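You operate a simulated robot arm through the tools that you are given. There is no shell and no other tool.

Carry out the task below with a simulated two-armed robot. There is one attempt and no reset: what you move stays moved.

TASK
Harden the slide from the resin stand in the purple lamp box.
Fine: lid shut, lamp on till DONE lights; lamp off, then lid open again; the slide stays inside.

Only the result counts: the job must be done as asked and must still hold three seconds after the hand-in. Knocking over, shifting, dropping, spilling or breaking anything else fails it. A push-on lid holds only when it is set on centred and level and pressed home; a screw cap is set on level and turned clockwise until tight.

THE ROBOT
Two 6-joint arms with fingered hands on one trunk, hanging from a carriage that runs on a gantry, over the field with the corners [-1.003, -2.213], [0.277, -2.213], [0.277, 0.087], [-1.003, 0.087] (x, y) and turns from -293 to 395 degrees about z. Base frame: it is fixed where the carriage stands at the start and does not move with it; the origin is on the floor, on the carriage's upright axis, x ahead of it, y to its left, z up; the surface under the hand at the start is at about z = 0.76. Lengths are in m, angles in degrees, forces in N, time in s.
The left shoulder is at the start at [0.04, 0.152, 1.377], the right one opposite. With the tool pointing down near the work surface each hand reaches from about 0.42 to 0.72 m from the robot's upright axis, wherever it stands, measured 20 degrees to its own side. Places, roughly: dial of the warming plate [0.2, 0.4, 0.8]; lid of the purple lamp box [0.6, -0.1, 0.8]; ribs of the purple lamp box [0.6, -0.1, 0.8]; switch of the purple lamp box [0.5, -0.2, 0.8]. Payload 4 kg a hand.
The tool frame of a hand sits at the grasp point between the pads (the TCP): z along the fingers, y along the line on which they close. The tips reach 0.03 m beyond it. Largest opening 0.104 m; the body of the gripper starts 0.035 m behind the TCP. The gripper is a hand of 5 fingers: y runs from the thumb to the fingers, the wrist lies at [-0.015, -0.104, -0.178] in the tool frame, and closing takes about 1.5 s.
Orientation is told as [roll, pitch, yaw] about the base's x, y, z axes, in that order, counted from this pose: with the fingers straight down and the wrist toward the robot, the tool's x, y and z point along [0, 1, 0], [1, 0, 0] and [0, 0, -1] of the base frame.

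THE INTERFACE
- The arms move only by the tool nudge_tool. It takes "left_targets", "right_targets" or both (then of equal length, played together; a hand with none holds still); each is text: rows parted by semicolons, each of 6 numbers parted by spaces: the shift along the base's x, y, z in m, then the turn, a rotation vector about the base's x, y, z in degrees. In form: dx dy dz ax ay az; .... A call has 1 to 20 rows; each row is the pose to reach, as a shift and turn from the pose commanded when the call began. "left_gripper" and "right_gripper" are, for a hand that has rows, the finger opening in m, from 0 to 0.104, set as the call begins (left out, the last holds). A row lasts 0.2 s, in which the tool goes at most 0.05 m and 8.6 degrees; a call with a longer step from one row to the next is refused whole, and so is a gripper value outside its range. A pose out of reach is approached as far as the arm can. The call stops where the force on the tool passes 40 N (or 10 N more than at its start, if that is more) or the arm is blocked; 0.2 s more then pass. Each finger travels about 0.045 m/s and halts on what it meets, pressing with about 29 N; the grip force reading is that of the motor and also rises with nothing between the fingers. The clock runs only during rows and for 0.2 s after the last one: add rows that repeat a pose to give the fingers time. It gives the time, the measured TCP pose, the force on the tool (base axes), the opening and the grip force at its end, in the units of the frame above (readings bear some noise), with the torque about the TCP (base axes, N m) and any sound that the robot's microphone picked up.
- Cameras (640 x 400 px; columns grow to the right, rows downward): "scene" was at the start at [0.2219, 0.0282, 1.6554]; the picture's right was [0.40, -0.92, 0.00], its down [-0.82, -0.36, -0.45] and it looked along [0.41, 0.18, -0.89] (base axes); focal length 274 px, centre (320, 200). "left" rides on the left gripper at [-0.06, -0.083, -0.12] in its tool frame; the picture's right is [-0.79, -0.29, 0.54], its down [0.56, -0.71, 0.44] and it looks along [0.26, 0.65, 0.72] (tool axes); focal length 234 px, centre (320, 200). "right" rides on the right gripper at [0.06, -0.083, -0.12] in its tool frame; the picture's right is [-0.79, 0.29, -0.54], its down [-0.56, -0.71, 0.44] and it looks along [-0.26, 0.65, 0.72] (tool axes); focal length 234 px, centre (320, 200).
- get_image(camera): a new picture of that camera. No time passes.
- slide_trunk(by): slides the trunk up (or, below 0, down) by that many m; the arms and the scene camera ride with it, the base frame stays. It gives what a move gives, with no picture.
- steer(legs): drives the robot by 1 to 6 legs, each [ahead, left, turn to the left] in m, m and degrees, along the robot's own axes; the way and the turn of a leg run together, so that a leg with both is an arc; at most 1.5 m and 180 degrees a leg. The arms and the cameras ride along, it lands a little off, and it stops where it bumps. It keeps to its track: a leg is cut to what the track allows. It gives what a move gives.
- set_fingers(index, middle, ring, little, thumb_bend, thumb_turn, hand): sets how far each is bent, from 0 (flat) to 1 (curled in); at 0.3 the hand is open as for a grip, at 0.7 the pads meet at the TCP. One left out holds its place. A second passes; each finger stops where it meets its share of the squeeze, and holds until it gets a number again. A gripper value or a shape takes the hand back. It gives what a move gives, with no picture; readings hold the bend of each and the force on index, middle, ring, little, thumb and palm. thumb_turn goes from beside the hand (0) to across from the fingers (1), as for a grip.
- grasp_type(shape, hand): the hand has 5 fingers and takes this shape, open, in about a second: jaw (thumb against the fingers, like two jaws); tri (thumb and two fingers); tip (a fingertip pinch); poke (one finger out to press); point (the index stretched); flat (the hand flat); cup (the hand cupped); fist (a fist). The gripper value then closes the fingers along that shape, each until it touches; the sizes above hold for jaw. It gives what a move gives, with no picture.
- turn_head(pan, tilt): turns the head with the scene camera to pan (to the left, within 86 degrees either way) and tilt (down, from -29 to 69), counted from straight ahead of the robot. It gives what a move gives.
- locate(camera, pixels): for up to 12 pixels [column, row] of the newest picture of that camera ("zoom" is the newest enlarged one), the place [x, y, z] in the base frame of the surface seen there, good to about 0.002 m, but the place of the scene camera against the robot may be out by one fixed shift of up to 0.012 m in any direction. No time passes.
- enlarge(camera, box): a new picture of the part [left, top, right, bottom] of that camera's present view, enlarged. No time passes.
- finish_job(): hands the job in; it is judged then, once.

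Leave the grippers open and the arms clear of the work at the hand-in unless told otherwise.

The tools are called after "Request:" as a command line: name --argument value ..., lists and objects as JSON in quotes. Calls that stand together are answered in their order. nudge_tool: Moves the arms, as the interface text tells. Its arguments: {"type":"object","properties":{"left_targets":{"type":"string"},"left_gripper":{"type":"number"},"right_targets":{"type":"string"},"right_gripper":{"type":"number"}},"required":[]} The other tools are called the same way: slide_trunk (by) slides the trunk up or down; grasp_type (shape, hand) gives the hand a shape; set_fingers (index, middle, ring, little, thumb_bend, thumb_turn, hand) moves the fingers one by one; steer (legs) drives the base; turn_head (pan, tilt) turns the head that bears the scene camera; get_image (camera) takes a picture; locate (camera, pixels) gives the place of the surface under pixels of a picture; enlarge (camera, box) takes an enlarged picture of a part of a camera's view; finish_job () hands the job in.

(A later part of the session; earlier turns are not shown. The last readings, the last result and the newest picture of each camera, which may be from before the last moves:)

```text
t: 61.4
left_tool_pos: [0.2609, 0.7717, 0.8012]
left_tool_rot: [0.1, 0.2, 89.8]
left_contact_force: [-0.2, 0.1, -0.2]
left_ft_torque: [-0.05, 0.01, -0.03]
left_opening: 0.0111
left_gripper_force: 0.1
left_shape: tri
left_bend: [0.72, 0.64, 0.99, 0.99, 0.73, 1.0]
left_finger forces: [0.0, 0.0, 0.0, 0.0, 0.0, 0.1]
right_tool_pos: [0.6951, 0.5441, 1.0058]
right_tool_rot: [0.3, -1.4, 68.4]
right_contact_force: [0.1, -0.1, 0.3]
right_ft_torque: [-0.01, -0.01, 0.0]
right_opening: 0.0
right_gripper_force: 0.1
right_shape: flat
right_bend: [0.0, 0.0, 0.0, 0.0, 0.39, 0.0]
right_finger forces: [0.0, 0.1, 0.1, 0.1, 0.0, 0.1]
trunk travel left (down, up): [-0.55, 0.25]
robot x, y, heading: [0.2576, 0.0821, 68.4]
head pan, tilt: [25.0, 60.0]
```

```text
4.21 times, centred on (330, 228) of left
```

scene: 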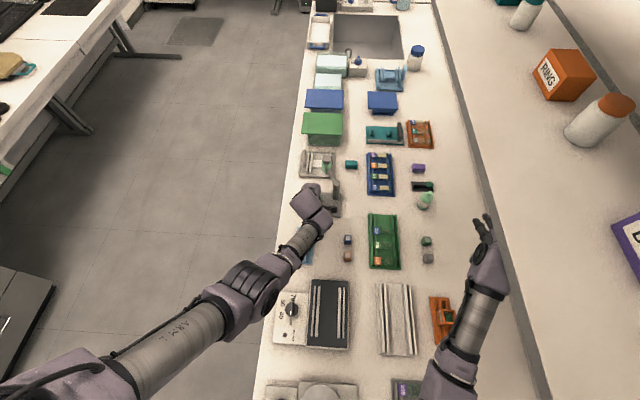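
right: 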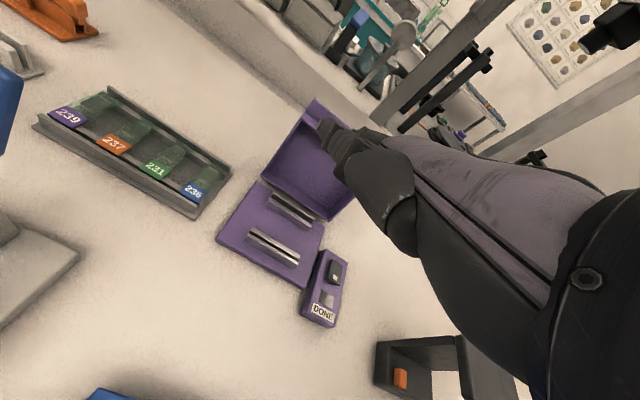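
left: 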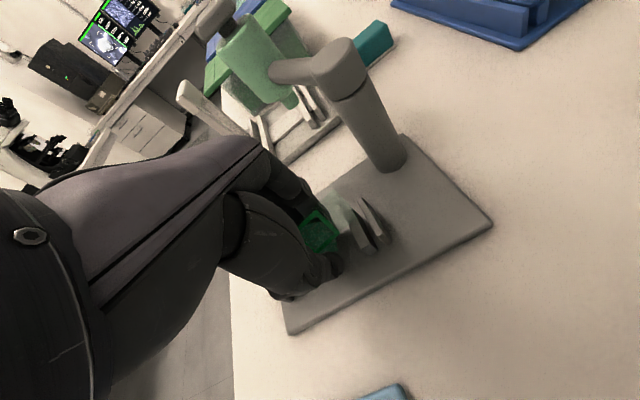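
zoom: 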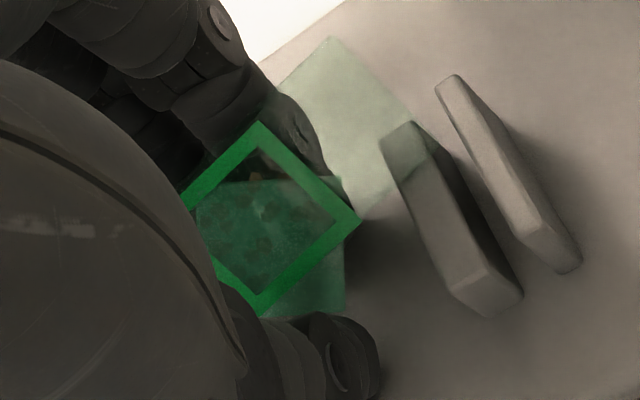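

A translucent square (a cover slip, it seems) sits rotated relative to the green frame. I'll keep opening slowly so the slide settles flat.

Request:
nudge_tool --left_targets "0 0 0 0 0 0; 0 0 0 0 0 0" --left_gripper 0.0145

Request:
enlarge --camera "left" --box '[285, 180, 375, 275]'

```text
t: 62.0
left_tool_pos: [0.2605, 0.773, 0.8008]
left_tool_rot: [0.1, 0.1, 90.0]
left_contact_force: [0.0, 0.0, -0.8]
left_ft_torque: [0.02, 0.01, -0.02]
left_opening: 0.0142
left_gripper_force: 0.0
left_shape: tri
left_bend: [0.72, 0.62, 0.99, 0.99, 0.74, 1.0]
left_finger forces: [0.1, 0.1, 0.0, 0.1, 0.0, 0.1]
right_tool_pos: [0.6952, 0.5435, 1.0069]
right_tool_rot: [0.2, -1.6, 68.4]
right_contact_force: [-0.4, -0.5, 0.2]
right_ft_torque: [0.02, -0.02, 0.01]
right_opening: 0.0
right_gripper_force: 0.1
right_shape: flat
right_bend: [0.0, 0.0, 0.0, 0.0, 0.39, 0.0]
right_finger forces: [0.0, 0.1, 0.0, 0.1, 0.0, 0.0]
trunk travel left (down, up): [-0.55, 0.25]
robot x, y, heading: [0.259, 0.0831, 68.6]
head pan, tilt: [25.0, 60.0]
```

```text
4.21 times, centred on (330, 228) of left
```

zoom: 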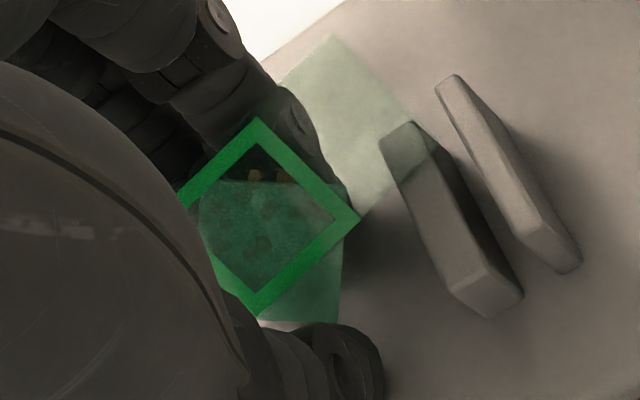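

The slide still leans on the fingers with its lower edge on the ledge. I'll keep opening gradually.

Request:
nudge_tool --left_targets "0 0 0 0 0 0; 0 0 0 0 0 0" --left_gripper 0.019

Request:
enlarge --camera "left" --box '[285, 180, 375, 275]'

Request:
locate --camera "zoom" --pixels '[[260, 128], [350, 218], [262, 304], [195, 200], [310, 170], [310, 262], [225, 160], [420, 135], [400, 150]]'

```text
t: 62.6
left_tool_pos: [0.2601, 0.7732, 0.7994]
left_tool_rot: [0.1, 0.2, 89.9]
left_contact_force: [-0.3, -0.4, -0.3]
left_ft_torque: [0.0, 0.0, -0.02]
left_opening: 0.0188
left_gripper_force: 0.1
left_shape: tri
left_bend: [0.73, 0.6, 0.99, 0.99, 0.74, 1.0]
left_finger forces: [0.1, 0.0, 0.0, 0.1, 0.1, 0.1]
right_tool_pos: [0.6961, 0.5448, 1.0056]
right_tool_rot: [0.2, -1.5, 68.4]
right_contact_force: [0.2, 0.2, -0.4]
right_ft_torque: [0.03, -0.03, 0.0]
right_opening: 0.0
right_gripper_force: 0.1
right_shape: flat
right_bend: [0.0, 0.0, 0.0, 0.0, 0.39, 0.0]
right_finger forces: [0.0, 0.1, 0.1, 0.1, 0.0, 0.1]
trunk travel left (down, up): [-0.55, 0.25]
robot x, y, heading: [0.2586, 0.0841, 68.2]
head pan, tilt: [25.0, 60.0]
```

```text
4.21 times, centred on (330, 228) of left
```

zoom: 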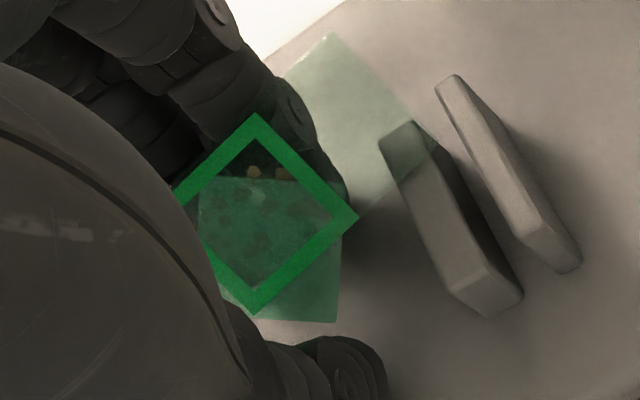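

```text
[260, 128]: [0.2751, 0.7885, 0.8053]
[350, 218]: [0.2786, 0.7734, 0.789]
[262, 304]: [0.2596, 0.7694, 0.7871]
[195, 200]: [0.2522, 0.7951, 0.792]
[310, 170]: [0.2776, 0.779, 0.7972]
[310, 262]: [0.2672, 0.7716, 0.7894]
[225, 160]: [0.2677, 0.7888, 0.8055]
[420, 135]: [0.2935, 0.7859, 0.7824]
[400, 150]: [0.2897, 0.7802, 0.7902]
```

Tilt is down to ~46°. Continuing to open.

Request:
nudge_tool --left_targets "0 0 0 0 0 0; 0 0 0 0 0 0" --left_gripper 0.025

Request:
enlarge --camera "left" --box '[285, 180, 375, 275]'

Request:
locate --camera "zoom" --pixels '[[255, 120], [350, 218], [255, 304], [190, 200], [310, 170], [310, 262], [225, 160], [420, 135], [400, 150]]'

```text
t: 63.2
left_tool_pos: [0.2611, 0.7729, 0.7998]
left_tool_rot: [0.2, 0.1, 89.9]
left_contact_force: [0.3, 0.5, -0.3]
left_ft_torque: [0.0, 0.0, 0.0]
left_opening: 0.0248
left_gripper_force: 0.1
left_shape: tri
left_bend: [0.73, 0.57, 0.99, 0.99, 0.74, 1.0]
left_finger forces: [0.0, 0.0, 0.0, 0.0, 0.1, 0.0]
right_tool_pos: [0.6971, 0.5439, 1.006]
right_tool_rot: [0.2, -1.5, 68.4]
right_contact_force: [0.0, -0.5, -0.6]
right_ft_torque: [0.01, 0.01, 0.01]
right_opening: 0.0
right_gripper_force: 0.0
right_shape: flat
right_bend: [0.0, 0.0, 0.0, 0.0, 0.39, 0.0]
right_finger forces: [0.1, 0.0, 0.0, 0.1, 0.0, 0.0]
trunk travel left (down, up): [-0.55, 0.25]
robot x, y, heading: [0.2574, 0.079, 68.5]
head pan, tilt: [25.0, 60.0]
```

```text
4.21 times, centred on (330, 228) of left
```

zoom: 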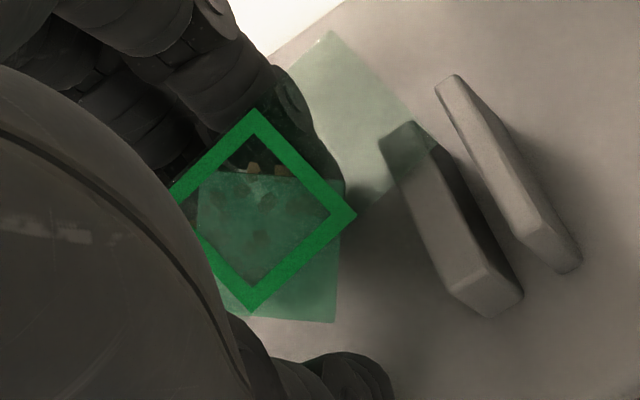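

```text
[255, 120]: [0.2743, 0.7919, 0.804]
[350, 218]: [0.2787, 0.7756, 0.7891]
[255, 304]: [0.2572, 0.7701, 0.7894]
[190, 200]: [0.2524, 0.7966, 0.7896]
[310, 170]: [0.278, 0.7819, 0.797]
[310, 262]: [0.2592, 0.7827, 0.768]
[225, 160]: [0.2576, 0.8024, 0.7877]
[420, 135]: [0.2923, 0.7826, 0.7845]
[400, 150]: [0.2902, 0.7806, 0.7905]
```

Request:
nudge_tool --left_targets "0 0 0 0 0 0; 0 0 0 0 0 0" --left_gripper 0.031

Request:
nudge_tool --left_targets "0 0 0 0 0 0; 0 0 0 0 0 0" --left_gripper 0.037

Request:
enlarge --camera "left" --box '[285, 180, 375, 275]'

Request:
locate --camera "zoom" --pixels '[[255, 116], [350, 212], [255, 300], [190, 200], [310, 170], [310, 262], [225, 160], [420, 135], [400, 150]]'

```text
t: 63.8
left_tool_pos: [0.2609, 0.7727, 0.8022]
left_tool_rot: [0.1, 0.1, 90.0]
left_contact_force: [0.8, -0.8, -0.1]
left_ft_torque: [-0.02, -0.01, 0.01]
left_opening: 0.0307
left_gripper_force: 0.0
left_shape: tri
left_bend: [0.74, 0.54, 0.99, 0.99, 0.74, 1.0]
left_finger forces: [0.0, 0.0, 0.1, 0.0, 0.1, 0.0]
right_tool_pos: [0.6958, 0.5441, 1.0067]
right_tool_rot: [0.2, -1.4, 68.5]
right_contact_force: [-0.3, -1.0, -0.9]
right_ft_torque: [0.0, -0.01, 0.0]
right_opening: 0.0002
right_gripper_force: 0.1
right_shape: flat
right_bend: [0.0, 0.0, 0.0, 0.0, 0.39, 0.0]
right_finger forces: [0.0, 0.0, 0.0, 0.0, 0.0, 0.0]
trunk travel left (down, up): [-0.55, 0.25]
robot x, y, heading: [0.2609, 0.0806, 68.7]
head pan, tilt: [25.0, 60.0]
```

```text
t: 64.4
left_tool_pos: [0.2602, 0.7716, 0.7997]
left_tool_rot: [0.1, 0.1, 89.9]
left_contact_force: [0.3, -0.1, 0.1]
left_ft_torque: [-0.01, 0.01, 0.02]
left_opening: 0.0367
left_gripper_force: 0.0
left_shape: tri
left_bend: [0.74, 0.51, 0.99, 0.99, 0.73, 1.0]
left_finger forces: [0.0, 0.0, 0.0, 0.0, 0.0, 0.0]
right_tool_pos: [0.6958, 0.5436, 1.0061]
right_tool_rot: [0.3, -1.5, 68.4]
right_contact_force: [0.1, 0.4, -0.6]
right_ft_torque: [-0.01, -0.02, -0.01]
right_opening: 0.0
right_gripper_force: 0.0
right_shape: flat
right_bend: [0.0, 0.0, 0.0, 0.0, 0.39, 0.0]
right_finger forces: [0.0, 0.0, 0.1, 0.0, 0.1, 0.0]
trunk travel left (down, up): [-0.55, 0.25]
robot x, y, heading: [0.2608, 0.0787, 68.7]
head pan, tilt: [25.0, 60.0]
```

```text
4.21 times, centred on (330, 228) of left
```

zoom: 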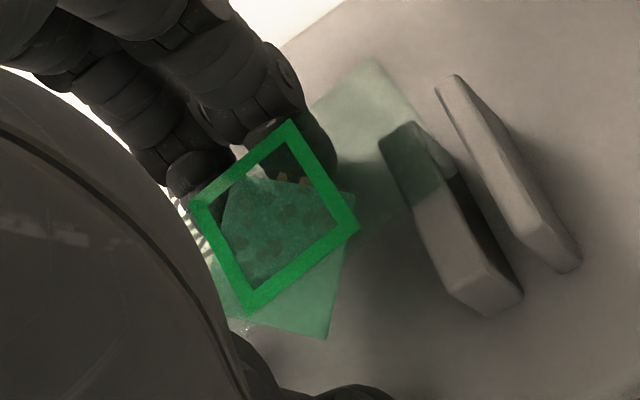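

```text
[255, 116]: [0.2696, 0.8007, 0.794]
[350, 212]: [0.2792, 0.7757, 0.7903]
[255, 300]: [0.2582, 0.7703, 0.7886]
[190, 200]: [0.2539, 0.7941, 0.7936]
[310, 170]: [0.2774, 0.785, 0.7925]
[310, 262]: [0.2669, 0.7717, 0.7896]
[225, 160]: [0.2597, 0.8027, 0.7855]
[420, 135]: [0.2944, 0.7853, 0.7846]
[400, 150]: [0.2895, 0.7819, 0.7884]
```

The slide is nearly flat again. I'll locate its frame and the cover slip exactly.

Request:
enlarge --camera "left" --box '[295, 190, 365, 265]'

Request:
locate --camera "zoom" --pixels '[[290, 112], [382, 245], [230, 362], [150, 215], [340, 180], [300, 305], [190, 290], [220, 160], [300, 230], [250, 240], [340, 395], [200, 340]]'

```text
5.33 times, centred on (330, 228) of left
```

zoom: 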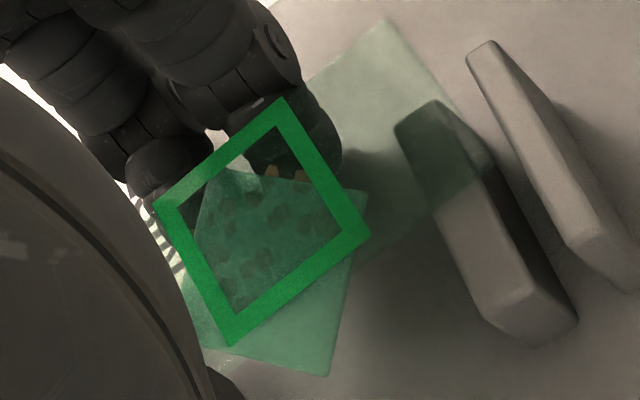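

```text
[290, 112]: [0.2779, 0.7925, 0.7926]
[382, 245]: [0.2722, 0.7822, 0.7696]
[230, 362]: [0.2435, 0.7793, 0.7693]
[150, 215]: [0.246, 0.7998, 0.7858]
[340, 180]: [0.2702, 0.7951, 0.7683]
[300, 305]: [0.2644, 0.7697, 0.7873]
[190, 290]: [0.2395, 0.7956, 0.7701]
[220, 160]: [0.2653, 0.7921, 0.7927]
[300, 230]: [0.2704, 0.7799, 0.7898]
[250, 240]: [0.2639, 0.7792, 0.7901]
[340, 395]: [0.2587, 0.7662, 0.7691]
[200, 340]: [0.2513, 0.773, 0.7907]
```

The slide is nearly flat (yaw ≈16°); the cover slip has slid about 7 mm toward −y and turned. I'll open fully enough for the slide to settle on the ledges, then raise the hand for a clear look.

Request:
nudge_tool --left_targets "0 0 0 0 0 0; 0 0 0 0 0 0" --left_gripper 0.045

Request:
nudge_tool --left_targets "0 0 0 0 0 0; 0 0 0 0 0 0" --left_gripper 0.06

Request:
enlarge --camera "left" --box '[285, 180, 375, 275]'

```text
t: 65.0
left_tool_pos: [0.2608, 0.7717, 0.8002]
left_tool_rot: [0.1, 0.0, 89.9]
left_contact_force: [-0.4, -0.7, -0.1]
left_ft_torque: [-0.01, 0.0, 0.02]
left_opening: 0.0445
left_gripper_force: 0.0
left_shape: tri
left_bend: [0.74, 0.48, 0.99, 0.99, 0.72, 1.0]
left_finger forces: [0.0, 0.1, 0.0, 0.0, 0.0, 0.1]
right_tool_pos: [0.6952, 0.5446, 1.0059]
right_tool_rot: [0.2, -1.5, 68.4]
right_contact_force: [-0.3, -0.2, 0.4]
right_ft_torque: [-0.04, 0.01, -0.01]
right_opening: 0.0
right_gripper_force: 0.0
right_shape: flat
right_bend: [0.0, 0.0, 0.0, 0.0, 0.39, 0.0]
right_finger forces: [0.1, 0.0, 0.0, 0.0, 0.0, 0.1]
trunk travel left (down, up): [-0.55, 0.25]
robot x, y, heading: [0.2596, 0.0811, 68.7]
head pan, tilt: [25.0, 60.0]
```

```text
t: 65.6
left_tool_pos: [0.26, 0.7722, 0.8013]
left_tool_rot: [0.1, 0.1, 89.8]
left_contact_force: [0.2, 0.2, -0.3]
left_ft_torque: [-0.03, 0.0, -0.02]
left_opening: 0.0593
left_gripper_force: 0.1
left_shape: tri
left_bend: [0.74, 0.42, 0.99, 0.99, 0.66, 0.99]
left_finger forces: [0.0, 0.1, 0.0, 0.1, 0.0, 0.1]
right_tool_pos: [0.6967, 0.5436, 1.0059]
right_tool_rot: [0.2, -1.5, 68.3]
right_contact_force: [-0.5, -0.1, 0.4]
right_ft_torque: [0.01, -0.02, 0.01]
right_opening: 0.0
right_gripper_force: 0.0
right_shape: flat
right_bend: [0.0, 0.0, 0.0, 0.0, 0.39, 0.0]
right_finger forces: [0.0, 0.0, 0.0, 0.0, 0.1, 0.0]
trunk travel left (down, up): [-0.55, 0.25]
robot x, y, heading: [0.2585, 0.0802, 68.6]
head pan, tilt: [25.0, 60.0]
```

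```text
4.21 times, centred on (330, 228) of left
```

zoom: 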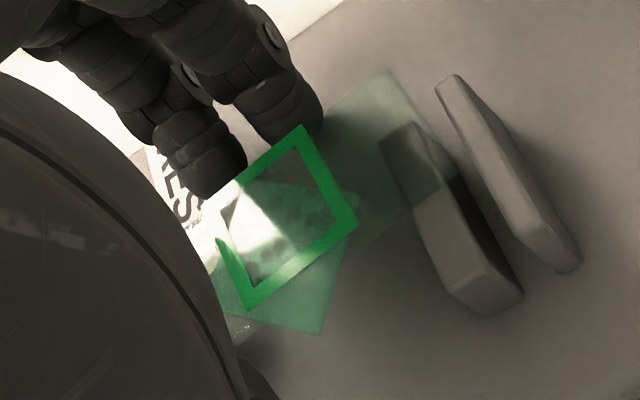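

Now I raise the hand straight up to z≈0.90 for a look.

Request:
nudge_tool --left_targets "0 0 0.01 0 0 0; 0 0 0.03 0 0 0; 0 0 0.06 0 0 0; 0 -0.01 0.1 0 0 0; 0 -0.02 0.1 0 0 0; 0 -0.02 0.1 0 0 0"

Request:
get_image --camera "left"

Request:
enlarge --camera "left" --box '[310, 200, 430, 330]'

```text
t: 67.0
left_tool_pos: [0.2604, 0.7526, 0.9013]
left_tool_rot: [0.1, 0.1, 89.9]
left_contact_force: [0.3, 0.5, -0.8]
left_ft_torque: [0.01, 0.0, -0.01]
left_opening: 0.0598
left_gripper_force: 0.0
left_shape: tri
left_bend: [0.74, 0.42, 0.99, 0.99, 0.66, 0.99]
left_finger forces: [0.0, 0.0, 0.0, 0.0, 0.0, 0.0]
right_tool_pos: [0.6953, 0.5442, 1.0057]
right_tool_rot: [0.2, -1.5, 68.4]
right_contact_force: [-0.3, -0.7, 0.3]
right_ft_torque: [0.01, 0.01, 0.02]
right_opening: 0.0
right_gripper_force: 0.1
right_shape: flat
right_bend: [0.0, 0.0, 0.0, 0.0, 0.39, 0.0]
right_finger forces: [0.1, 0.0, 0.0, 0.1, 0.0, 0.1]
trunk travel left (down, up): [-0.55, 0.25]
robot x, y, heading: [0.2602, 0.079, 68.7]
head pan, tilt: [25.0, 60.0]
```

```text
taken
```

left: 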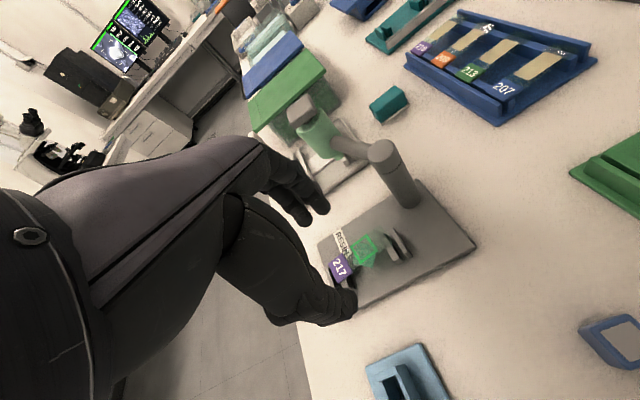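

```text
3.08 times, centred on (370, 265) of left
```

zoom: 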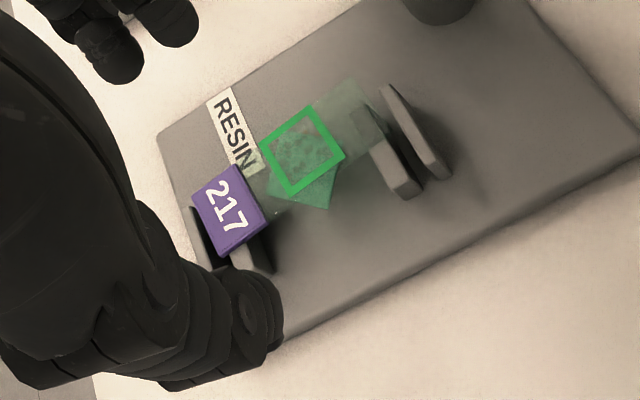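

The slide is back on the ledges, a bit yawed, with the slip peeking out on the −y side. I'll measure carefully.

Request:
enlarge --camera "left" --box '[335, 215, 405, 290]'

Request:
locate --camera "zoom" --pixels '[[140, 185], [218, 265], [165, 330], [85, 235], [305, 100], [370, 200], [265, 275], [195, 185], [330, 290], [230, 210], [350, 230], [300, 260]]'

```text
5.33 times, centred on (370, 252) of left
```

zoom: 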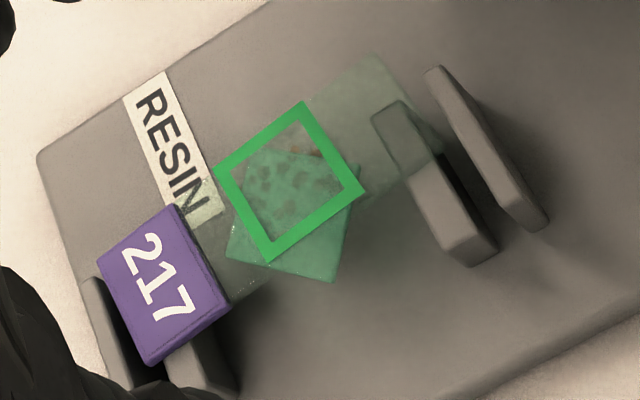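

```text
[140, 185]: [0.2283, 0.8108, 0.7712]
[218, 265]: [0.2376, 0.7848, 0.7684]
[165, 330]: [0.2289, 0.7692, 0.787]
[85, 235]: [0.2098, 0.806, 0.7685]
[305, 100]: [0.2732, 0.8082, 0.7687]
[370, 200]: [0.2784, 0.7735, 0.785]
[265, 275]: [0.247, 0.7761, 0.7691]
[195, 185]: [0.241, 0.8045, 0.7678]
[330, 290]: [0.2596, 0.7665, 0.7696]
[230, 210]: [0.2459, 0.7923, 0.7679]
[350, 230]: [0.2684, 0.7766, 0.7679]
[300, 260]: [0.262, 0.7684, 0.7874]
```

Request:
locate --camera "zoom" --pixels '[[302, 110], [357, 185], [270, 254], [220, 174], [175, 214], [224, 298], [156, 356], [105, 268], [330, 275], [235, 255], [345, 220], [285, 200]]'

```text
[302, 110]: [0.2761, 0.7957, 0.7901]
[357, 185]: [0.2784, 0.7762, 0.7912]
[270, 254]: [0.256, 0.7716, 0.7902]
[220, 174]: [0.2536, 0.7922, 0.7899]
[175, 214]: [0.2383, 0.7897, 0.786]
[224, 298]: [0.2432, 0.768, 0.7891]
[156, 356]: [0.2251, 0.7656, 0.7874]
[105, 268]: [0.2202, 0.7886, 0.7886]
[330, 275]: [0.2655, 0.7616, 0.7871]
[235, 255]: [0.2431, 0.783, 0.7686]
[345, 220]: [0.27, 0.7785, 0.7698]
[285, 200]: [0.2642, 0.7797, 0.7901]
```

Slide: yaw ≈+10°, centre ≈(0.2586, 0.7826); the slip overhangs the −y edge by several mm. A gentle symmetric closing (not a squeeze) should square up both slide and slip. I'll descend centred at (0.2595, 0.776) with opening 0.06.

Request:
nudge_tool --left_targets "-0.001 0.0234 0 0 0 0; -0.001 0.0234 -0.04 0 0 0; -0.001 0.0234 -0.075 0 0 0; -0.001 0.0234 -0.09 0 0 0; -0.001 0.0234 -0.1 0 0 0; -0.001 0.0234 -0.1 0 0 0"

Request:
nudge_tool --left_targets "0 0 0 0 0 0; 0 0 0 0 0 0; 0 0 0 0 0 0" --left_gripper 0.036

Request:
get_image --camera "left"

Request:
enlarge --camera "left" --box '[280, 175, 380, 285]'

```text
t: 68.4
left_tool_pos: [0.2608, 0.7755, 0.8008]
left_tool_rot: [0.2, 0.1, 89.9]
left_contact_force: [-0.5, 1.1, 0.4]
left_ft_torque: [0.0, -0.02, -0.01]
left_opening: 0.0598
left_gripper_force: 0.1
left_shape: tri
left_bend: [0.74, 0.42, 0.99, 0.99, 0.66, 0.99]
left_finger forces: [0.1, 0.0, 0.1, 0.1, 0.0, 0.0]
right_tool_pos: [0.6967, 0.5434, 1.0065]
right_tool_rot: [0.2, -1.4, 68.4]
right_contact_force: [0.9, 0.8, 0.0]
right_ft_torque: [-0.01, 0.01, -0.03]
right_opening: 0.0
right_gripper_force: 0.0
right_shape: flat
right_bend: [0.0, 0.0, 0.0, 0.0, 0.39, 0.0]
right_finger forces: [0.0, 0.1, 0.0, 0.0, 0.1, 0.0]
trunk travel left (down, up): [-0.55, 0.25]
robot x, y, heading: [0.2565, 0.0832, 68.5]
head pan, tilt: [25.0, 60.0]
```

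```text
t: 69.2
left_tool_pos: [0.2612, 0.7755, 0.8004]
left_tool_rot: [0.2, 0.1, 89.8]
left_contact_force: [-0.7, 0.0, 0.2]
left_ft_torque: [-0.02, 0.0, 0.0]
left_opening: 0.0366
left_gripper_force: 0.2
left_shape: tri
left_bend: [0.74, 0.51, 0.99, 0.99, 0.73, 1.0]
left_finger forces: [0.1, 0.1, 0.0, 0.1, 0.1, 0.0]
right_tool_pos: [0.6962, 0.5436, 1.0054]
right_tool_rot: [0.1, -1.6, 68.4]
right_contact_force: [0.1, 1.4, -0.7]
right_ft_torque: [0.01, -0.02, 0.01]
right_opening: 0.0001
right_gripper_force: 0.1
right_shape: flat
right_bend: [0.0, 0.0, 0.0, 0.0, 0.39, 0.0]
right_finger forces: [0.0, 0.0, 0.0, 0.0, 0.0, 0.0]
trunk travel left (down, up): [-0.55, 0.25]
robot x, y, heading: [0.2598, 0.0799, 68.8]
head pan, tilt: [25.0, 60.0]
```

```text
taken
```

left: 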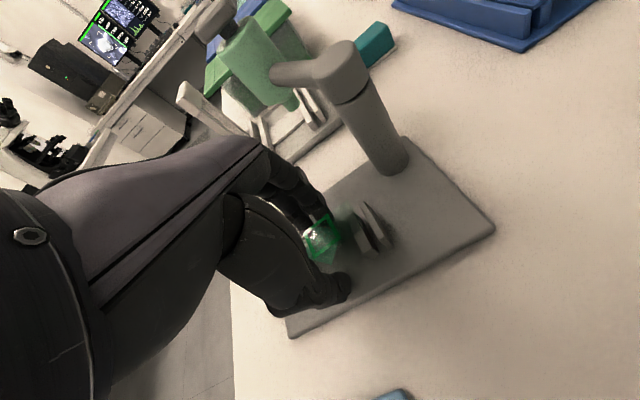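

```text
3.64 times, centred on (330, 230) of left
```

zoom: 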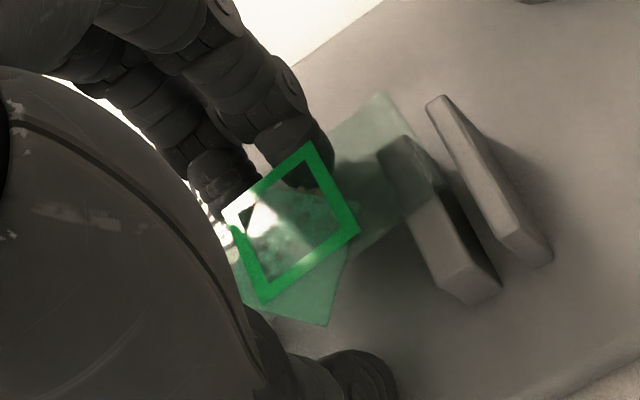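

Request:
locate --camera "zoom" --pixels '[[309, 151], [352, 228], [263, 292], [228, 222], [325, 185], [300, 265], [245, 260], [325, 318], [300, 180], [230, 185], [350, 360], [375, 355]]'

```text
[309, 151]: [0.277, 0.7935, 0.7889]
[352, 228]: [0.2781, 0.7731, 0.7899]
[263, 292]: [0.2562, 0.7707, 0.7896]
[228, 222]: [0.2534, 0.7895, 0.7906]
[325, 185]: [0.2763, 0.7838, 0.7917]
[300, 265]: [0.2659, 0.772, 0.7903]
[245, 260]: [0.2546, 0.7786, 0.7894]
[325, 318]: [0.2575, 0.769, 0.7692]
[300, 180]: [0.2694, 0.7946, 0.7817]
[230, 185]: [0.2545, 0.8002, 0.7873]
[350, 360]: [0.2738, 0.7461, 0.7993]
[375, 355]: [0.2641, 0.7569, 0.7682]
```

The slide is flat and being nudged square. I'll close to 0.028.

Request:
nudge_tool --left_targets "0 0 0 0 0 0; 0 0 0 0 0 0" --left_gripper 0.029

Request:
enlarge --camera "left" --box '[280, 175, 380, 285]'

Request:
locate --camera "zoom" --pixels '[[306, 153], [348, 230], [260, 292], [226, 215], [325, 190], [300, 265], [240, 260], [320, 310], [300, 180], [350, 350]]'

```text
t: 69.8
left_tool_pos: [0.2608, 0.7762, 0.8016]
left_tool_rot: [0.1, 0.1, 89.9]
left_contact_force: [-0.3, 0.4, 0.4]
left_ft_torque: [0.02, 0.03, -0.02]
left_opening: 0.0293
left_gripper_force: 0.0
left_shape: tri
left_bend: [0.74, 0.55, 0.99, 0.99, 0.74, 1.0]
left_finger forces: [0.1, 0.1, 0.0, 0.0, 0.1, 0.0]
right_tool_pos: [0.6949, 0.5435, 1.0054]
right_tool_rot: [0.1, -1.6, 68.4]
right_contact_force: [-0.2, -0.7, 0.3]
right_ft_torque: [-0.01, -0.02, -0.01]
right_opening: 0.0
right_gripper_force: 0.1
right_shape: flat
right_bend: [0.0, 0.0, 0.0, 0.0, 0.39, 0.0]
right_finger forces: [0.0, 0.0, 0.0, 0.0, 0.1, 0.1]
trunk travel left (down, up): [-0.55, 0.25]
robot x, y, heading: [0.2589, 0.0811, 68.6]
head pan, tilt: [25.0, 60.0]
```

```text
3.64 times, centred on (330, 230) of left
```

zoom: 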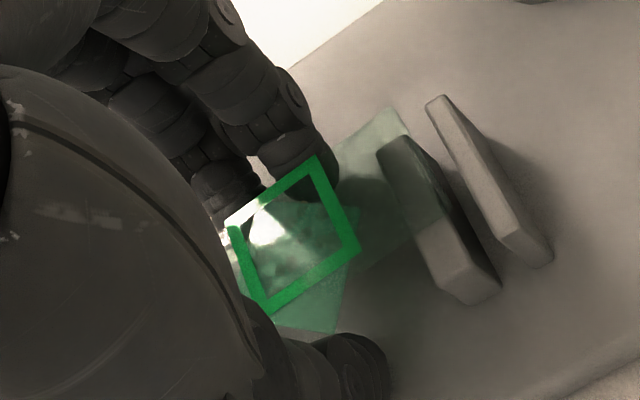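

```text
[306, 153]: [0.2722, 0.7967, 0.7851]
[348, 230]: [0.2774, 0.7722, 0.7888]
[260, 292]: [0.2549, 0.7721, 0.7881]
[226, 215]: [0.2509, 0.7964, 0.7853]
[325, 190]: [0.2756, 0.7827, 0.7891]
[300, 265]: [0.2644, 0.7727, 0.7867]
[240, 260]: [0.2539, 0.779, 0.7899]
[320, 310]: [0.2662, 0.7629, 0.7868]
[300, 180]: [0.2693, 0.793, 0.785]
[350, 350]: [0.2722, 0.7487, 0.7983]
```

Request:
nudge_tool --left_targets "0 0 0 0 0 0; 0 0 0 0 0 0" --left_gripper 0.0245

Request:
enlarge --camera "left" --box '[280, 175, 380, 285]'

Request:
locate --camera "zoom" --pixels '[[316, 164], [352, 243], [268, 305], [234, 232], [338, 205], [310, 280], [245, 270], [328, 318], [300, 180], [350, 345]]'

```text
t: 70.4
left_tool_pos: [0.2609, 0.7745, 0.7994]
left_tool_rot: [0.0, 0.1, 89.9]
left_contact_force: [-1.1, 0.6, 0.3]
left_ft_torque: [0.0, -0.03, -0.03]
left_opening: 0.0249
left_gripper_force: 0.1
left_shape: tri
left_bend: [0.73, 0.57, 0.99, 0.99, 0.74, 1.0]
left_finger forces: [0.1, 0.1, 0.0, 0.1, 0.0, 0.0]
right_tool_pos: [0.6963, 0.5439, 1.0056]
right_tool_rot: [0.2, -1.4, 68.5]
right_contact_force: [0.3, 0.9, 0.2]
right_ft_torque: [0.05, -0.01, 0.0]
right_opening: 0.0
right_gripper_force: 0.0
right_shape: flat
right_bend: [0.0, 0.0, 0.0, 0.0, 0.39, 0.0]
right_finger forces: [0.0, 0.0, 0.1, 0.0, 0.0, 0.1]
trunk travel left (down, up): [-0.55, 0.25]
robot x, y, heading: [0.2573, 0.08, 68.5]
head pan, tilt: [25.0, 60.0]
```

```text
3.64 times, centred on (330, 230) of left
```

zoom: 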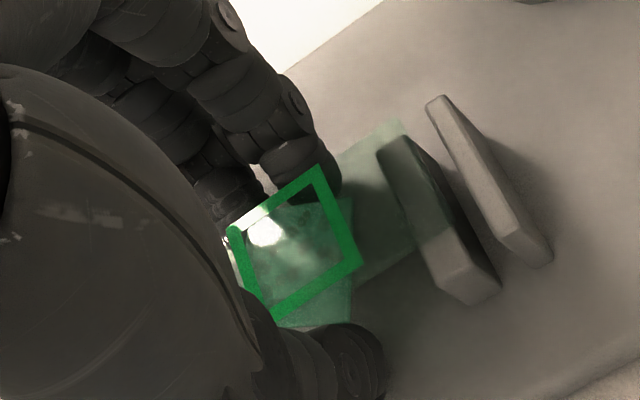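

```text
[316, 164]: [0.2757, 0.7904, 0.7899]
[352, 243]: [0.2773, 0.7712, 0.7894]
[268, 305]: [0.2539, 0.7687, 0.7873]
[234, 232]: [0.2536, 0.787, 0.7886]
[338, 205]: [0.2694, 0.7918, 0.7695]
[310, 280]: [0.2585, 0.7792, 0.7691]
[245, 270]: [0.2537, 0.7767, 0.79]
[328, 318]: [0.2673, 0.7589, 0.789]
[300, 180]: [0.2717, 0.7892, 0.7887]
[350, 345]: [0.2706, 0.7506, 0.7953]
```

The thumb is now pushing the slip back and the slide is squaring up. A bit further: 0.0215.

Request:
nudge_tool --left_targets "0 0 0 0 0 0; 0 0 0 0 0 0" --left_gripper 0.0215

Request:
enlarge --camera "left" --box '[280, 175, 380, 285]'

Request:
locate --camera "zoom" --pixels '[[320, 172], [355, 255], [272, 315], [236, 238], [342, 215], [320, 285], [248, 275], [335, 318], [300, 185], [350, 345]]'

```text
t: 71.0
left_tool_pos: [0.2617, 0.7752, 0.8019]
left_tool_rot: [0.2, 0.1, 89.9]
left_contact_force: [-0.6, 0.1, 0.3]
left_ft_torque: [0.02, 0.04, 0.01]
left_opening: 0.0218
left_gripper_force: 0.1
left_shape: tri
left_bend: [0.73, 0.58, 0.99, 0.99, 0.74, 1.0]
left_finger forces: [0.1, 0.0, 0.0, 0.1, 0.2, 0.0]
right_tool_pos: [0.6961, 0.5446, 1.0051]
right_tool_rot: [0.3, -1.6, 68.4]
right_contact_force: [1.3, 0.2, 0.3]
right_ft_torque: [0.02, 0.01, 0.01]
right_opening: 0.0003
right_gripper_force: 0.1
right_shape: flat
right_bend: [0.0, 0.0, 0.0, 0.0, 0.39, 0.0]
right_finger forces: [0.1, 0.0, 0.1, 0.0, 0.0, 0.1]
trunk travel left (down, up): [-0.55, 0.25]
robot x, y, heading: [0.26, 0.0829, 68.7]
head pan, tilt: [25.0, 60.0]
```

```text
3.64 times, centred on (330, 230) of left
```

zoom: 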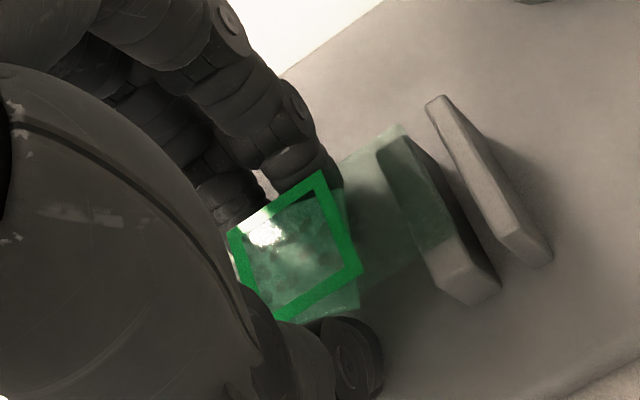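

```text
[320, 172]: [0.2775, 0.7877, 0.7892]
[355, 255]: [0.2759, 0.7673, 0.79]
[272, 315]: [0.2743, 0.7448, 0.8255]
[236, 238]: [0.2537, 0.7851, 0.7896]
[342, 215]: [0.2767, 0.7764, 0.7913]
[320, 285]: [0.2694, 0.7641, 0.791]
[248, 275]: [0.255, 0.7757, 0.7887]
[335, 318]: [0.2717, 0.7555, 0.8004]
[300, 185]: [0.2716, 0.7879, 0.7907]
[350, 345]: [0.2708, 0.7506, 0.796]
```

Both slide and slip are now nearly square and centred. I'll close a hair more (0.0203) so both sides just touch, then lift 4 mm and check whether it rides level on the finger pads.

Request:
nudge_tool --left_targets "0 0 0 0 0 0; 0 0 0 0 0 0; 0 0 0 0 0 0" --left_gripper 0.0203

Request:
enlarge --camera "left" --box '[280, 175, 380, 285]'

Request:
locate --camera "zoom" --pixels '[[320, 175], [355, 260], [236, 238], [342, 220], [320, 288], [248, 275], [300, 188], [260, 225], [290, 240]]'

```text
t: 71.8
left_tool_pos: [0.2607, 0.7759, 0.8012]
left_tool_rot: [0.1, 0.2, 89.9]
left_contact_force: [-0.6, 0.4, 0.2]
left_ft_torque: [0.01, -0.02, 0.0]
left_opening: 0.0208
left_gripper_force: 0.1
left_shape: tri
left_bend: [0.73, 0.59, 0.99, 0.99, 0.74, 1.0]
left_finger forces: [0.2, 0.1, 0.0, 0.0, 0.4, 0.0]
right_tool_pos: [0.6952, 0.5443, 1.0059]
right_tool_rot: [0.1, -1.5, 68.4]
right_contact_force: [0.3, 0.3, 1.0]
right_ft_torque: [-0.03, 0.02, 0.0]
right_opening: 0.0001
right_gripper_force: 0.0
right_shape: flat
right_bend: [0.0, 0.0, 0.0, 0.0, 0.39, 0.0]
right_finger forces: [0.0, 0.0, 0.0, 0.0, 0.0, 0.0]
trunk travel left (down, up): [-0.55, 0.25]
robot x, y, heading: [0.2596, 0.081, 68.6]
head pan, tilt: [25.0, 60.0]
```

```text
3.64 times, centred on (330, 230) of left
```

zoom: 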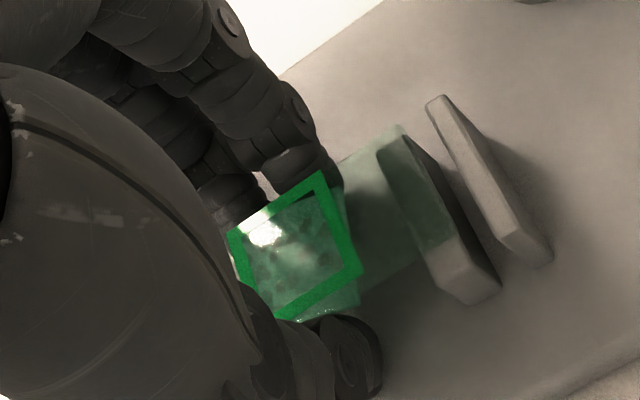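

```text
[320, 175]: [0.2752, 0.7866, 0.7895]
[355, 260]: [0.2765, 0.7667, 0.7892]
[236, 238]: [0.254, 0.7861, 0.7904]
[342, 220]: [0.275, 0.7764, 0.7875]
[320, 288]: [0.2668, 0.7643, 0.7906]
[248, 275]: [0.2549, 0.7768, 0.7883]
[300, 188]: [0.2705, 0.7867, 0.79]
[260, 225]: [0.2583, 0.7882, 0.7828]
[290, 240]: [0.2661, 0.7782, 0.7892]
```

Slide yaw ≈1°, light contact both sides (0.2 / 0.4 N). Now a 5 mm lift.

Request:
nudge_tool --left_targets "0 0 0.0015 0 0 0; 0 0 0.003 0 0 0; 0 0 0.005 0 0 0; 0 0 0.005 0 0 0"

Request:
enlarge --camera "left" --box '[280, 175, 380, 285]'

Request:
locate --camera "zoom" --pixels '[[320, 175], [355, 260], [236, 238], [342, 220], [320, 288], [248, 275], [300, 188], [260, 225], [290, 240]]'

```text
t: 72.8
left_tool_pos: [0.26, 0.7754, 0.8056]
left_tool_rot: [0.1, 0.1, 89.9]
left_contact_force: [0.6, 0.9, -1.0]
left_ft_torque: [-0.01, -0.01, 0.01]
left_opening: 0.0205
left_gripper_force: 0.0
left_shape: tri
left_bend: [0.73, 0.59, 0.99, 0.99, 0.74, 1.0]
left_finger forces: [0.1, 0.3, 0.0, 0.1, 0.3, 0.0]
right_tool_pos: [0.6969, 0.5442, 1.0062]
right_tool_rot: [0.1, -1.5, 68.4]
right_contact_force: [0.1, -0.7, -0.2]
right_ft_torque: [-0.04, -0.02, 0.01]
right_opening: 0.0
right_gripper_force: 0.0
right_shape: flat
right_bend: [0.0, 0.0, 0.0, 0.0, 0.39, 0.0]
right_finger forces: [0.0, 0.0, 0.0, 0.1, 0.0, 0.0]
trunk travel left (down, up): [-0.55, 0.25]
robot x, y, heading: [0.2613, 0.0793, 68.6]
head pan, tilt: [25.0, 60.0]
```

```text
3.64 times, centred on (330, 230) of left
```

zoom: 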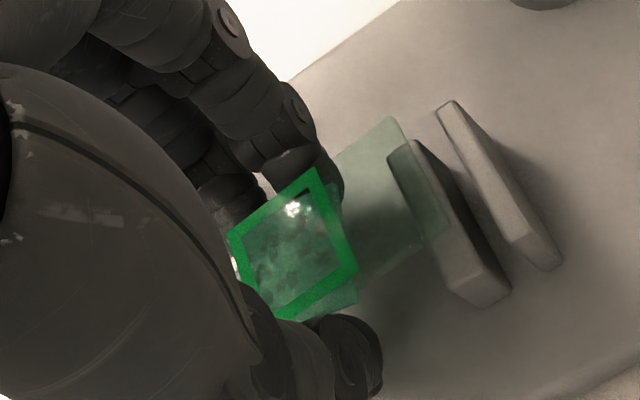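

```text
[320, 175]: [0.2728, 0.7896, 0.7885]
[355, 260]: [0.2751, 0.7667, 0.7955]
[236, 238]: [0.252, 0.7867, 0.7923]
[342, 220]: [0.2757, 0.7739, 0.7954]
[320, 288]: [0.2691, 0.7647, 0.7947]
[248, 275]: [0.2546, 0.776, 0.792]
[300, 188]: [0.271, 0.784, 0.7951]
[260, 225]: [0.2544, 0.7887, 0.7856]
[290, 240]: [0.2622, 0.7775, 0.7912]
```

The slide lifts but pitches: the far end rises while the label end stays on its ledge, so the pinch is slightly off the centre of mass. I'll lower it back, open a little, shift 5 mm toward the label (−x), and re-close.

Request:
nudge_tool --left_targets "0 0 -0.002 0 0 0; 0 0 -0.005 0 0 0; 0 0 -0.005 0 0 0"

Request:
nudge_tool --left_targets "0 0 0 0 0 0; 0 0 0 0 0 0; -0.0025 0 0 0 0 0; -0.005 0 0 0 0 0; -0.005 0 0 0 0 0" --left_gripper 0.028

Request:
nudge_tool --left_targets "0 0 0 0 0 0; 0 0 0 0 0 0; 0 0 0 0 0 0" --left_gripper 0.0208

Request:
enlarge --camera "left" --box '[280, 175, 380, 285]'

```text
t: 73.6
left_tool_pos: [0.2592, 0.7754, 0.801]
left_tool_rot: [0.1, 0.1, 89.9]
left_contact_force: [-0.2, 0.6, -0.3]
left_ft_torque: [0.01, -0.03, 0.02]
left_opening: 0.0201
left_gripper_force: 0.0
left_shape: tri
left_bend: [0.73, 0.59, 0.99, 0.99, 0.74, 1.0]
left_finger forces: [0.1, 0.0, 0.1, 0.0, 0.1, 0.0]
right_tool_pos: [0.695, 0.5438, 1.0056]
right_tool_rot: [0.2, -1.5, 68.4]
right_contact_force: [-0.5, 0.4, 0.9]
right_ft_torque: [-0.01, -0.01, -0.01]
right_opening: 0.0
right_gripper_force: 0.1
right_shape: flat
right_bend: [0.0, 0.0, 0.0, 0.0, 0.39, 0.0]
right_finger forces: [0.0, 0.0, 0.0, 0.0, 0.0, 0.0]
trunk travel left (down, up): [-0.55, 0.25]
robot x, y, heading: [0.2589, 0.081, 68.4]
head pan, tilt: [25.0, 60.0]
```

```text
t: 74.8
left_tool_pos: [0.2543, 0.7759, 0.7997]
left_tool_rot: [0.1, 0.1, 89.9]
left_contact_force: [0.2, -0.1, 1.0]
left_ft_torque: [0.01, 0.0, 0.0]
left_opening: 0.0279
left_gripper_force: 0.1
left_shape: tri
left_bend: [0.74, 0.55, 0.99, 0.99, 0.74, 1.0]
left_finger forces: [0.1, 0.0, 0.0, 0.1, 0.1, 0.0]
right_tool_pos: [0.696, 0.5436, 1.0065]
right_tool_rot: [0.4, -1.5, 68.4]
right_contact_force: [0.0, 0.8, -0.2]
right_ft_torque: [-0.01, -0.01, 0.01]
right_opening: 0.0002
right_gripper_force: 0.0
right_shape: flat
right_bend: [0.0, 0.0, 0.0, 0.0, 0.39, 0.0]
right_finger forces: [0.0, 0.0, 0.0, 0.0, 0.0, 0.0]
trunk travel left (down, up): [-0.55, 0.25]
robot x, y, heading: [0.256, 0.0812, 68.3]
head pan, tilt: [25.0, 60.0]
```

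```text
t: 75.6
left_tool_pos: [0.2539, 0.7764, 0.7998]
left_tool_rot: [0.1, 0.1, 89.8]
left_contact_force: [0.2, 0.6, -0.8]
left_ft_torque: [0.02, 0.04, -0.01]
left_opening: 0.0212
left_gripper_force: 0.1
left_shape: tri
left_bend: [0.73, 0.59, 0.99, 0.99, 0.74, 1.0]
left_finger forces: [0.1, 0.0, 0.0, 0.0, 0.1, 0.0]
right_tool_pos: [0.6965, 0.544, 1.007]
right_tool_rot: [0.2, -1.5, 68.4]
right_contact_force: [-1.1, 0.7, -0.1]
right_ft_torque: [0.0, 0.0, -0.01]
right_opening: 0.0
right_gripper_force: 0.0
right_shape: flat
right_bend: [0.0, 0.0, 0.0, 0.0, 0.39, 0.0]
right_finger forces: [0.1, 0.0, 0.1, 0.1, 0.1, 0.1]
trunk travel left (down, up): [-0.55, 0.25]
robot x, y, heading: [0.2607, 0.0836, 68.6]
head pan, tilt: [25.0, 60.0]
```

```text
3.64 times, centred on (330, 230) of left
```

zoom: 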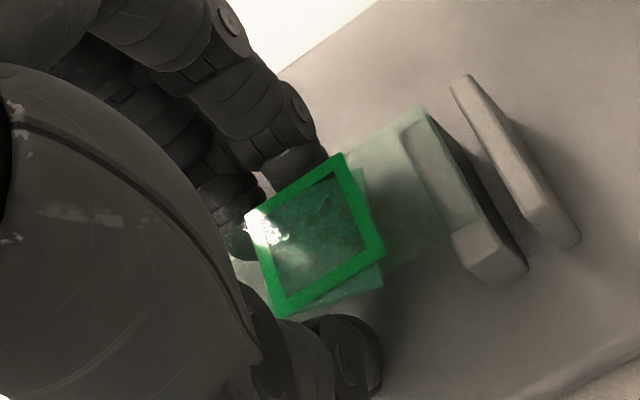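

Request:
locate --camera "zoom" --pixels '[[341, 163], [376, 245], [284, 306], [252, 222], [362, 205], [330, 278], [270, 265], [300, 190], [310, 235]]'

Request:
nudge_tool --left_targets "0 0 0 0 0 0; 0 0 0 0 0 0" --left_gripper 0.0202

```text
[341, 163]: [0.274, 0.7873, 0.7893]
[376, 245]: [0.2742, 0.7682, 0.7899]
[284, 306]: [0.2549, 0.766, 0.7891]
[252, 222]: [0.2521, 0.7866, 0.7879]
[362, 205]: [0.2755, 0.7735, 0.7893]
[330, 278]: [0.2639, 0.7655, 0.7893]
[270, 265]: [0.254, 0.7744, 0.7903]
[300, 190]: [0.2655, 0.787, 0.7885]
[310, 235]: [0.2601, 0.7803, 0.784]
```

```text
t: 76.2
left_tool_pos: [0.2545, 0.7757, 0.8003]
left_tool_rot: [0.1, 0.1, 89.9]
left_contact_force: [0.2, 0.0, 0.6]
left_ft_torque: [0.01, 0.02, 0.01]
left_opening: 0.0206
left_gripper_force: 0.0
left_shape: tri
left_bend: [0.73, 0.59, 0.99, 0.99, 0.74, 1.0]
left_finger forces: [0.0, 0.0, 0.1, 0.0, 0.1, 0.0]
right_tool_pos: [0.6964, 0.5454, 1.0057]
right_tool_rot: [0.2, -1.5, 68.3]
right_contact_force: [-0.3, 0.4, -0.1]
right_ft_torque: [0.02, 0.0, -0.02]
right_opening: 0.0
right_gripper_force: 0.2
right_shape: flat
right_bend: [0.0, 0.0, 0.0, 0.0, 0.39, 0.0]
right_finger forces: [0.1, 0.0, 0.0, 0.1, 0.0, 0.0]
trunk travel left (down, up): [-0.55, 0.25]
robot x, y, heading: [0.2572, 0.0826, 68.6]
head pan, tilt: [25.0, 60.0]
```

Request:
nudge_tool --left_targets "0 0 0 0 0 0; 0 0 0 0 0 0; 0 0 0.002 0 0 0; 0 0 0.004 0 0 0; 0 0 0.006 0 0 0; 0 0 0.006 0 0 0" --left_gripper 0.0197

Request:
enlarge --camera "left" --box '[280, 175, 380, 285]'

Request:
locate --camera "zoom" --pixels '[[341, 163], [376, 245], [284, 306], [252, 222], [362, 205], [330, 278], [270, 265], [300, 190], [310, 235]]'

```text
t: 77.6
left_tool_pos: [0.2558, 0.776, 0.8059]
left_tool_rot: [0.0, 0.1, 89.9]
left_contact_force: [0.8, -0.7, -1.0]
left_ft_torque: [0.01, -0.02, -0.02]
left_opening: 0.0199
left_gripper_force: 0.1
left_shape: tri
left_bend: [0.73, 0.59, 0.99, 0.99, 0.74, 1.0]
left_finger forces: [0.2, 0.1, 0.0, 0.0, 0.2, 0.0]
right_tool_pos: [0.6957, 0.5432, 1.0062]
right_tool_rot: [0.1, -1.5, 68.4]
right_contact_force: [-0.4, 0.3, -1.0]
right_ft_torque: [0.01, 0.0, -0.02]
right_opening: 0.0001
right_gripper_force: 0.0
right_shape: flat
right_bend: [0.0, 0.0, 0.0, 0.0, 0.39, 0.0]
right_finger forces: [0.1, 0.0, 0.1, 0.0, 0.0, 0.1]
trunk travel left (down, up): [-0.55, 0.25]
robot x, y, heading: [0.2556, 0.0804, 68.4]
head pan, tilt: [25.0, 60.0]
```

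```text
3.64 times, centred on (330, 230) of left
```

zoom: 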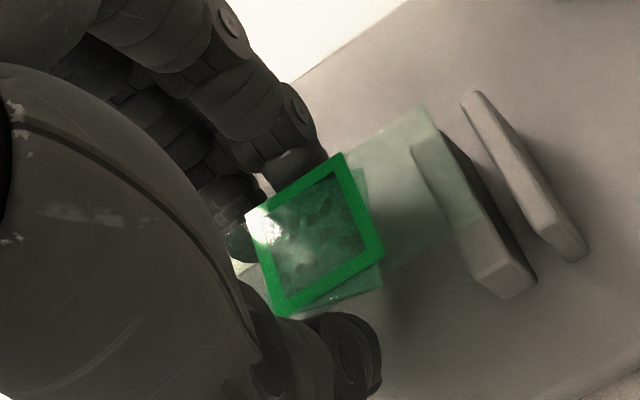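

```text
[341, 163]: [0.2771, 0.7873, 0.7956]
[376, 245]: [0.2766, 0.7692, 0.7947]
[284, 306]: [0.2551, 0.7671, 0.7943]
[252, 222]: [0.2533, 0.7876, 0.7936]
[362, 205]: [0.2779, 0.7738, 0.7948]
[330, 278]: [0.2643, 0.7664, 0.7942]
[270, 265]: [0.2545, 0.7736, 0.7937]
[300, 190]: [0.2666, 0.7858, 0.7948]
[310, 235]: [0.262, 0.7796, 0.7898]
```

The slide now rides level: all frame corners at z≈0.794–0.7955. I'll lift slowly another 3 cm and check.

Request:
nudge_tool --left_targets "0 0 0.004 0 0 0; 0 0 0.009 0 0 0; 0 0 0.014 0 0 0; 0 0 0.02 0 0 0; 0 0 0.026 0 0 0; 0 0 0.03 0 0 0; 0 0 0.03 0 0 0"

Request:
enlarge --camera "left" --box '[280, 175, 380, 285]'

Request:
locate --camera "zoom" --pixels '[[341, 163], [376, 245], [284, 306], [252, 222], [362, 205], [330, 278], [270, 265], [300, 190], [310, 235]]'

```text
t: 79.2
left_tool_pos: [0.2541, 0.7753, 0.8363]
left_tool_rot: [0.1, 0.1, 89.9]
left_contact_force: [1.2, -0.6, -0.8]
left_ft_torque: [0.03, -0.01, 0.02]
left_opening: 0.0202
left_gripper_force: 0.1
left_shape: tri
left_bend: [0.73, 0.59, 0.99, 0.99, 0.74, 1.0]
left_finger forces: [0.2, 0.1, 0.1, 0.1, 0.2, 0.1]
right_tool_pos: [0.6962, 0.5434, 1.0052]
right_tool_rot: [0.2, -1.5, 68.4]
right_contact_force: [0.8, -0.3, -1.9]
right_ft_torque: [-0.01, 0.0, 0.02]
right_opening: 0.0
right_gripper_force: 0.1
right_shape: flat
right_bend: [0.0, 0.0, 0.0, 0.0, 0.39, 0.0]
right_finger forces: [0.0, 0.0, 0.1, 0.0, 0.0, 0.0]
trunk travel left (down, up): [-0.55, 0.25]
robot x, y, heading: [0.2599, 0.0781, 68.8]
head pan, tilt: [25.0, 60.0]
```

```text
3.64 times, centred on (330, 230) of left
```

zoom: 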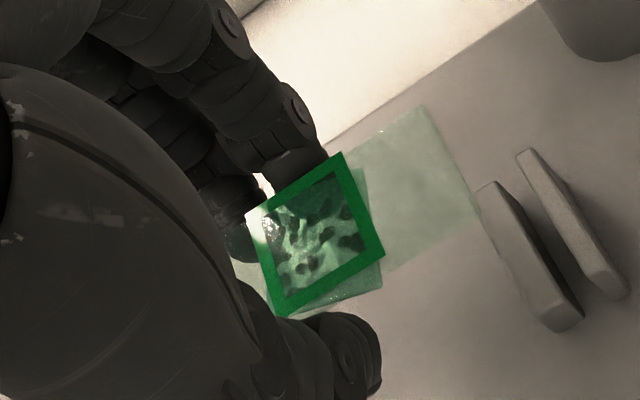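

```text
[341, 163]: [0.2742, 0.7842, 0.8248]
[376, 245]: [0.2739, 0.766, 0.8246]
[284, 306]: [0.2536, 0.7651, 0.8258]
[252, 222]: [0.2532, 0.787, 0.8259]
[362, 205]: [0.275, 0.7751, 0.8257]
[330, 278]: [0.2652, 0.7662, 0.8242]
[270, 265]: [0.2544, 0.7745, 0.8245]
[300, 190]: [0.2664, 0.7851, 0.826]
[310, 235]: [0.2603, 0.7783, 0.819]
```

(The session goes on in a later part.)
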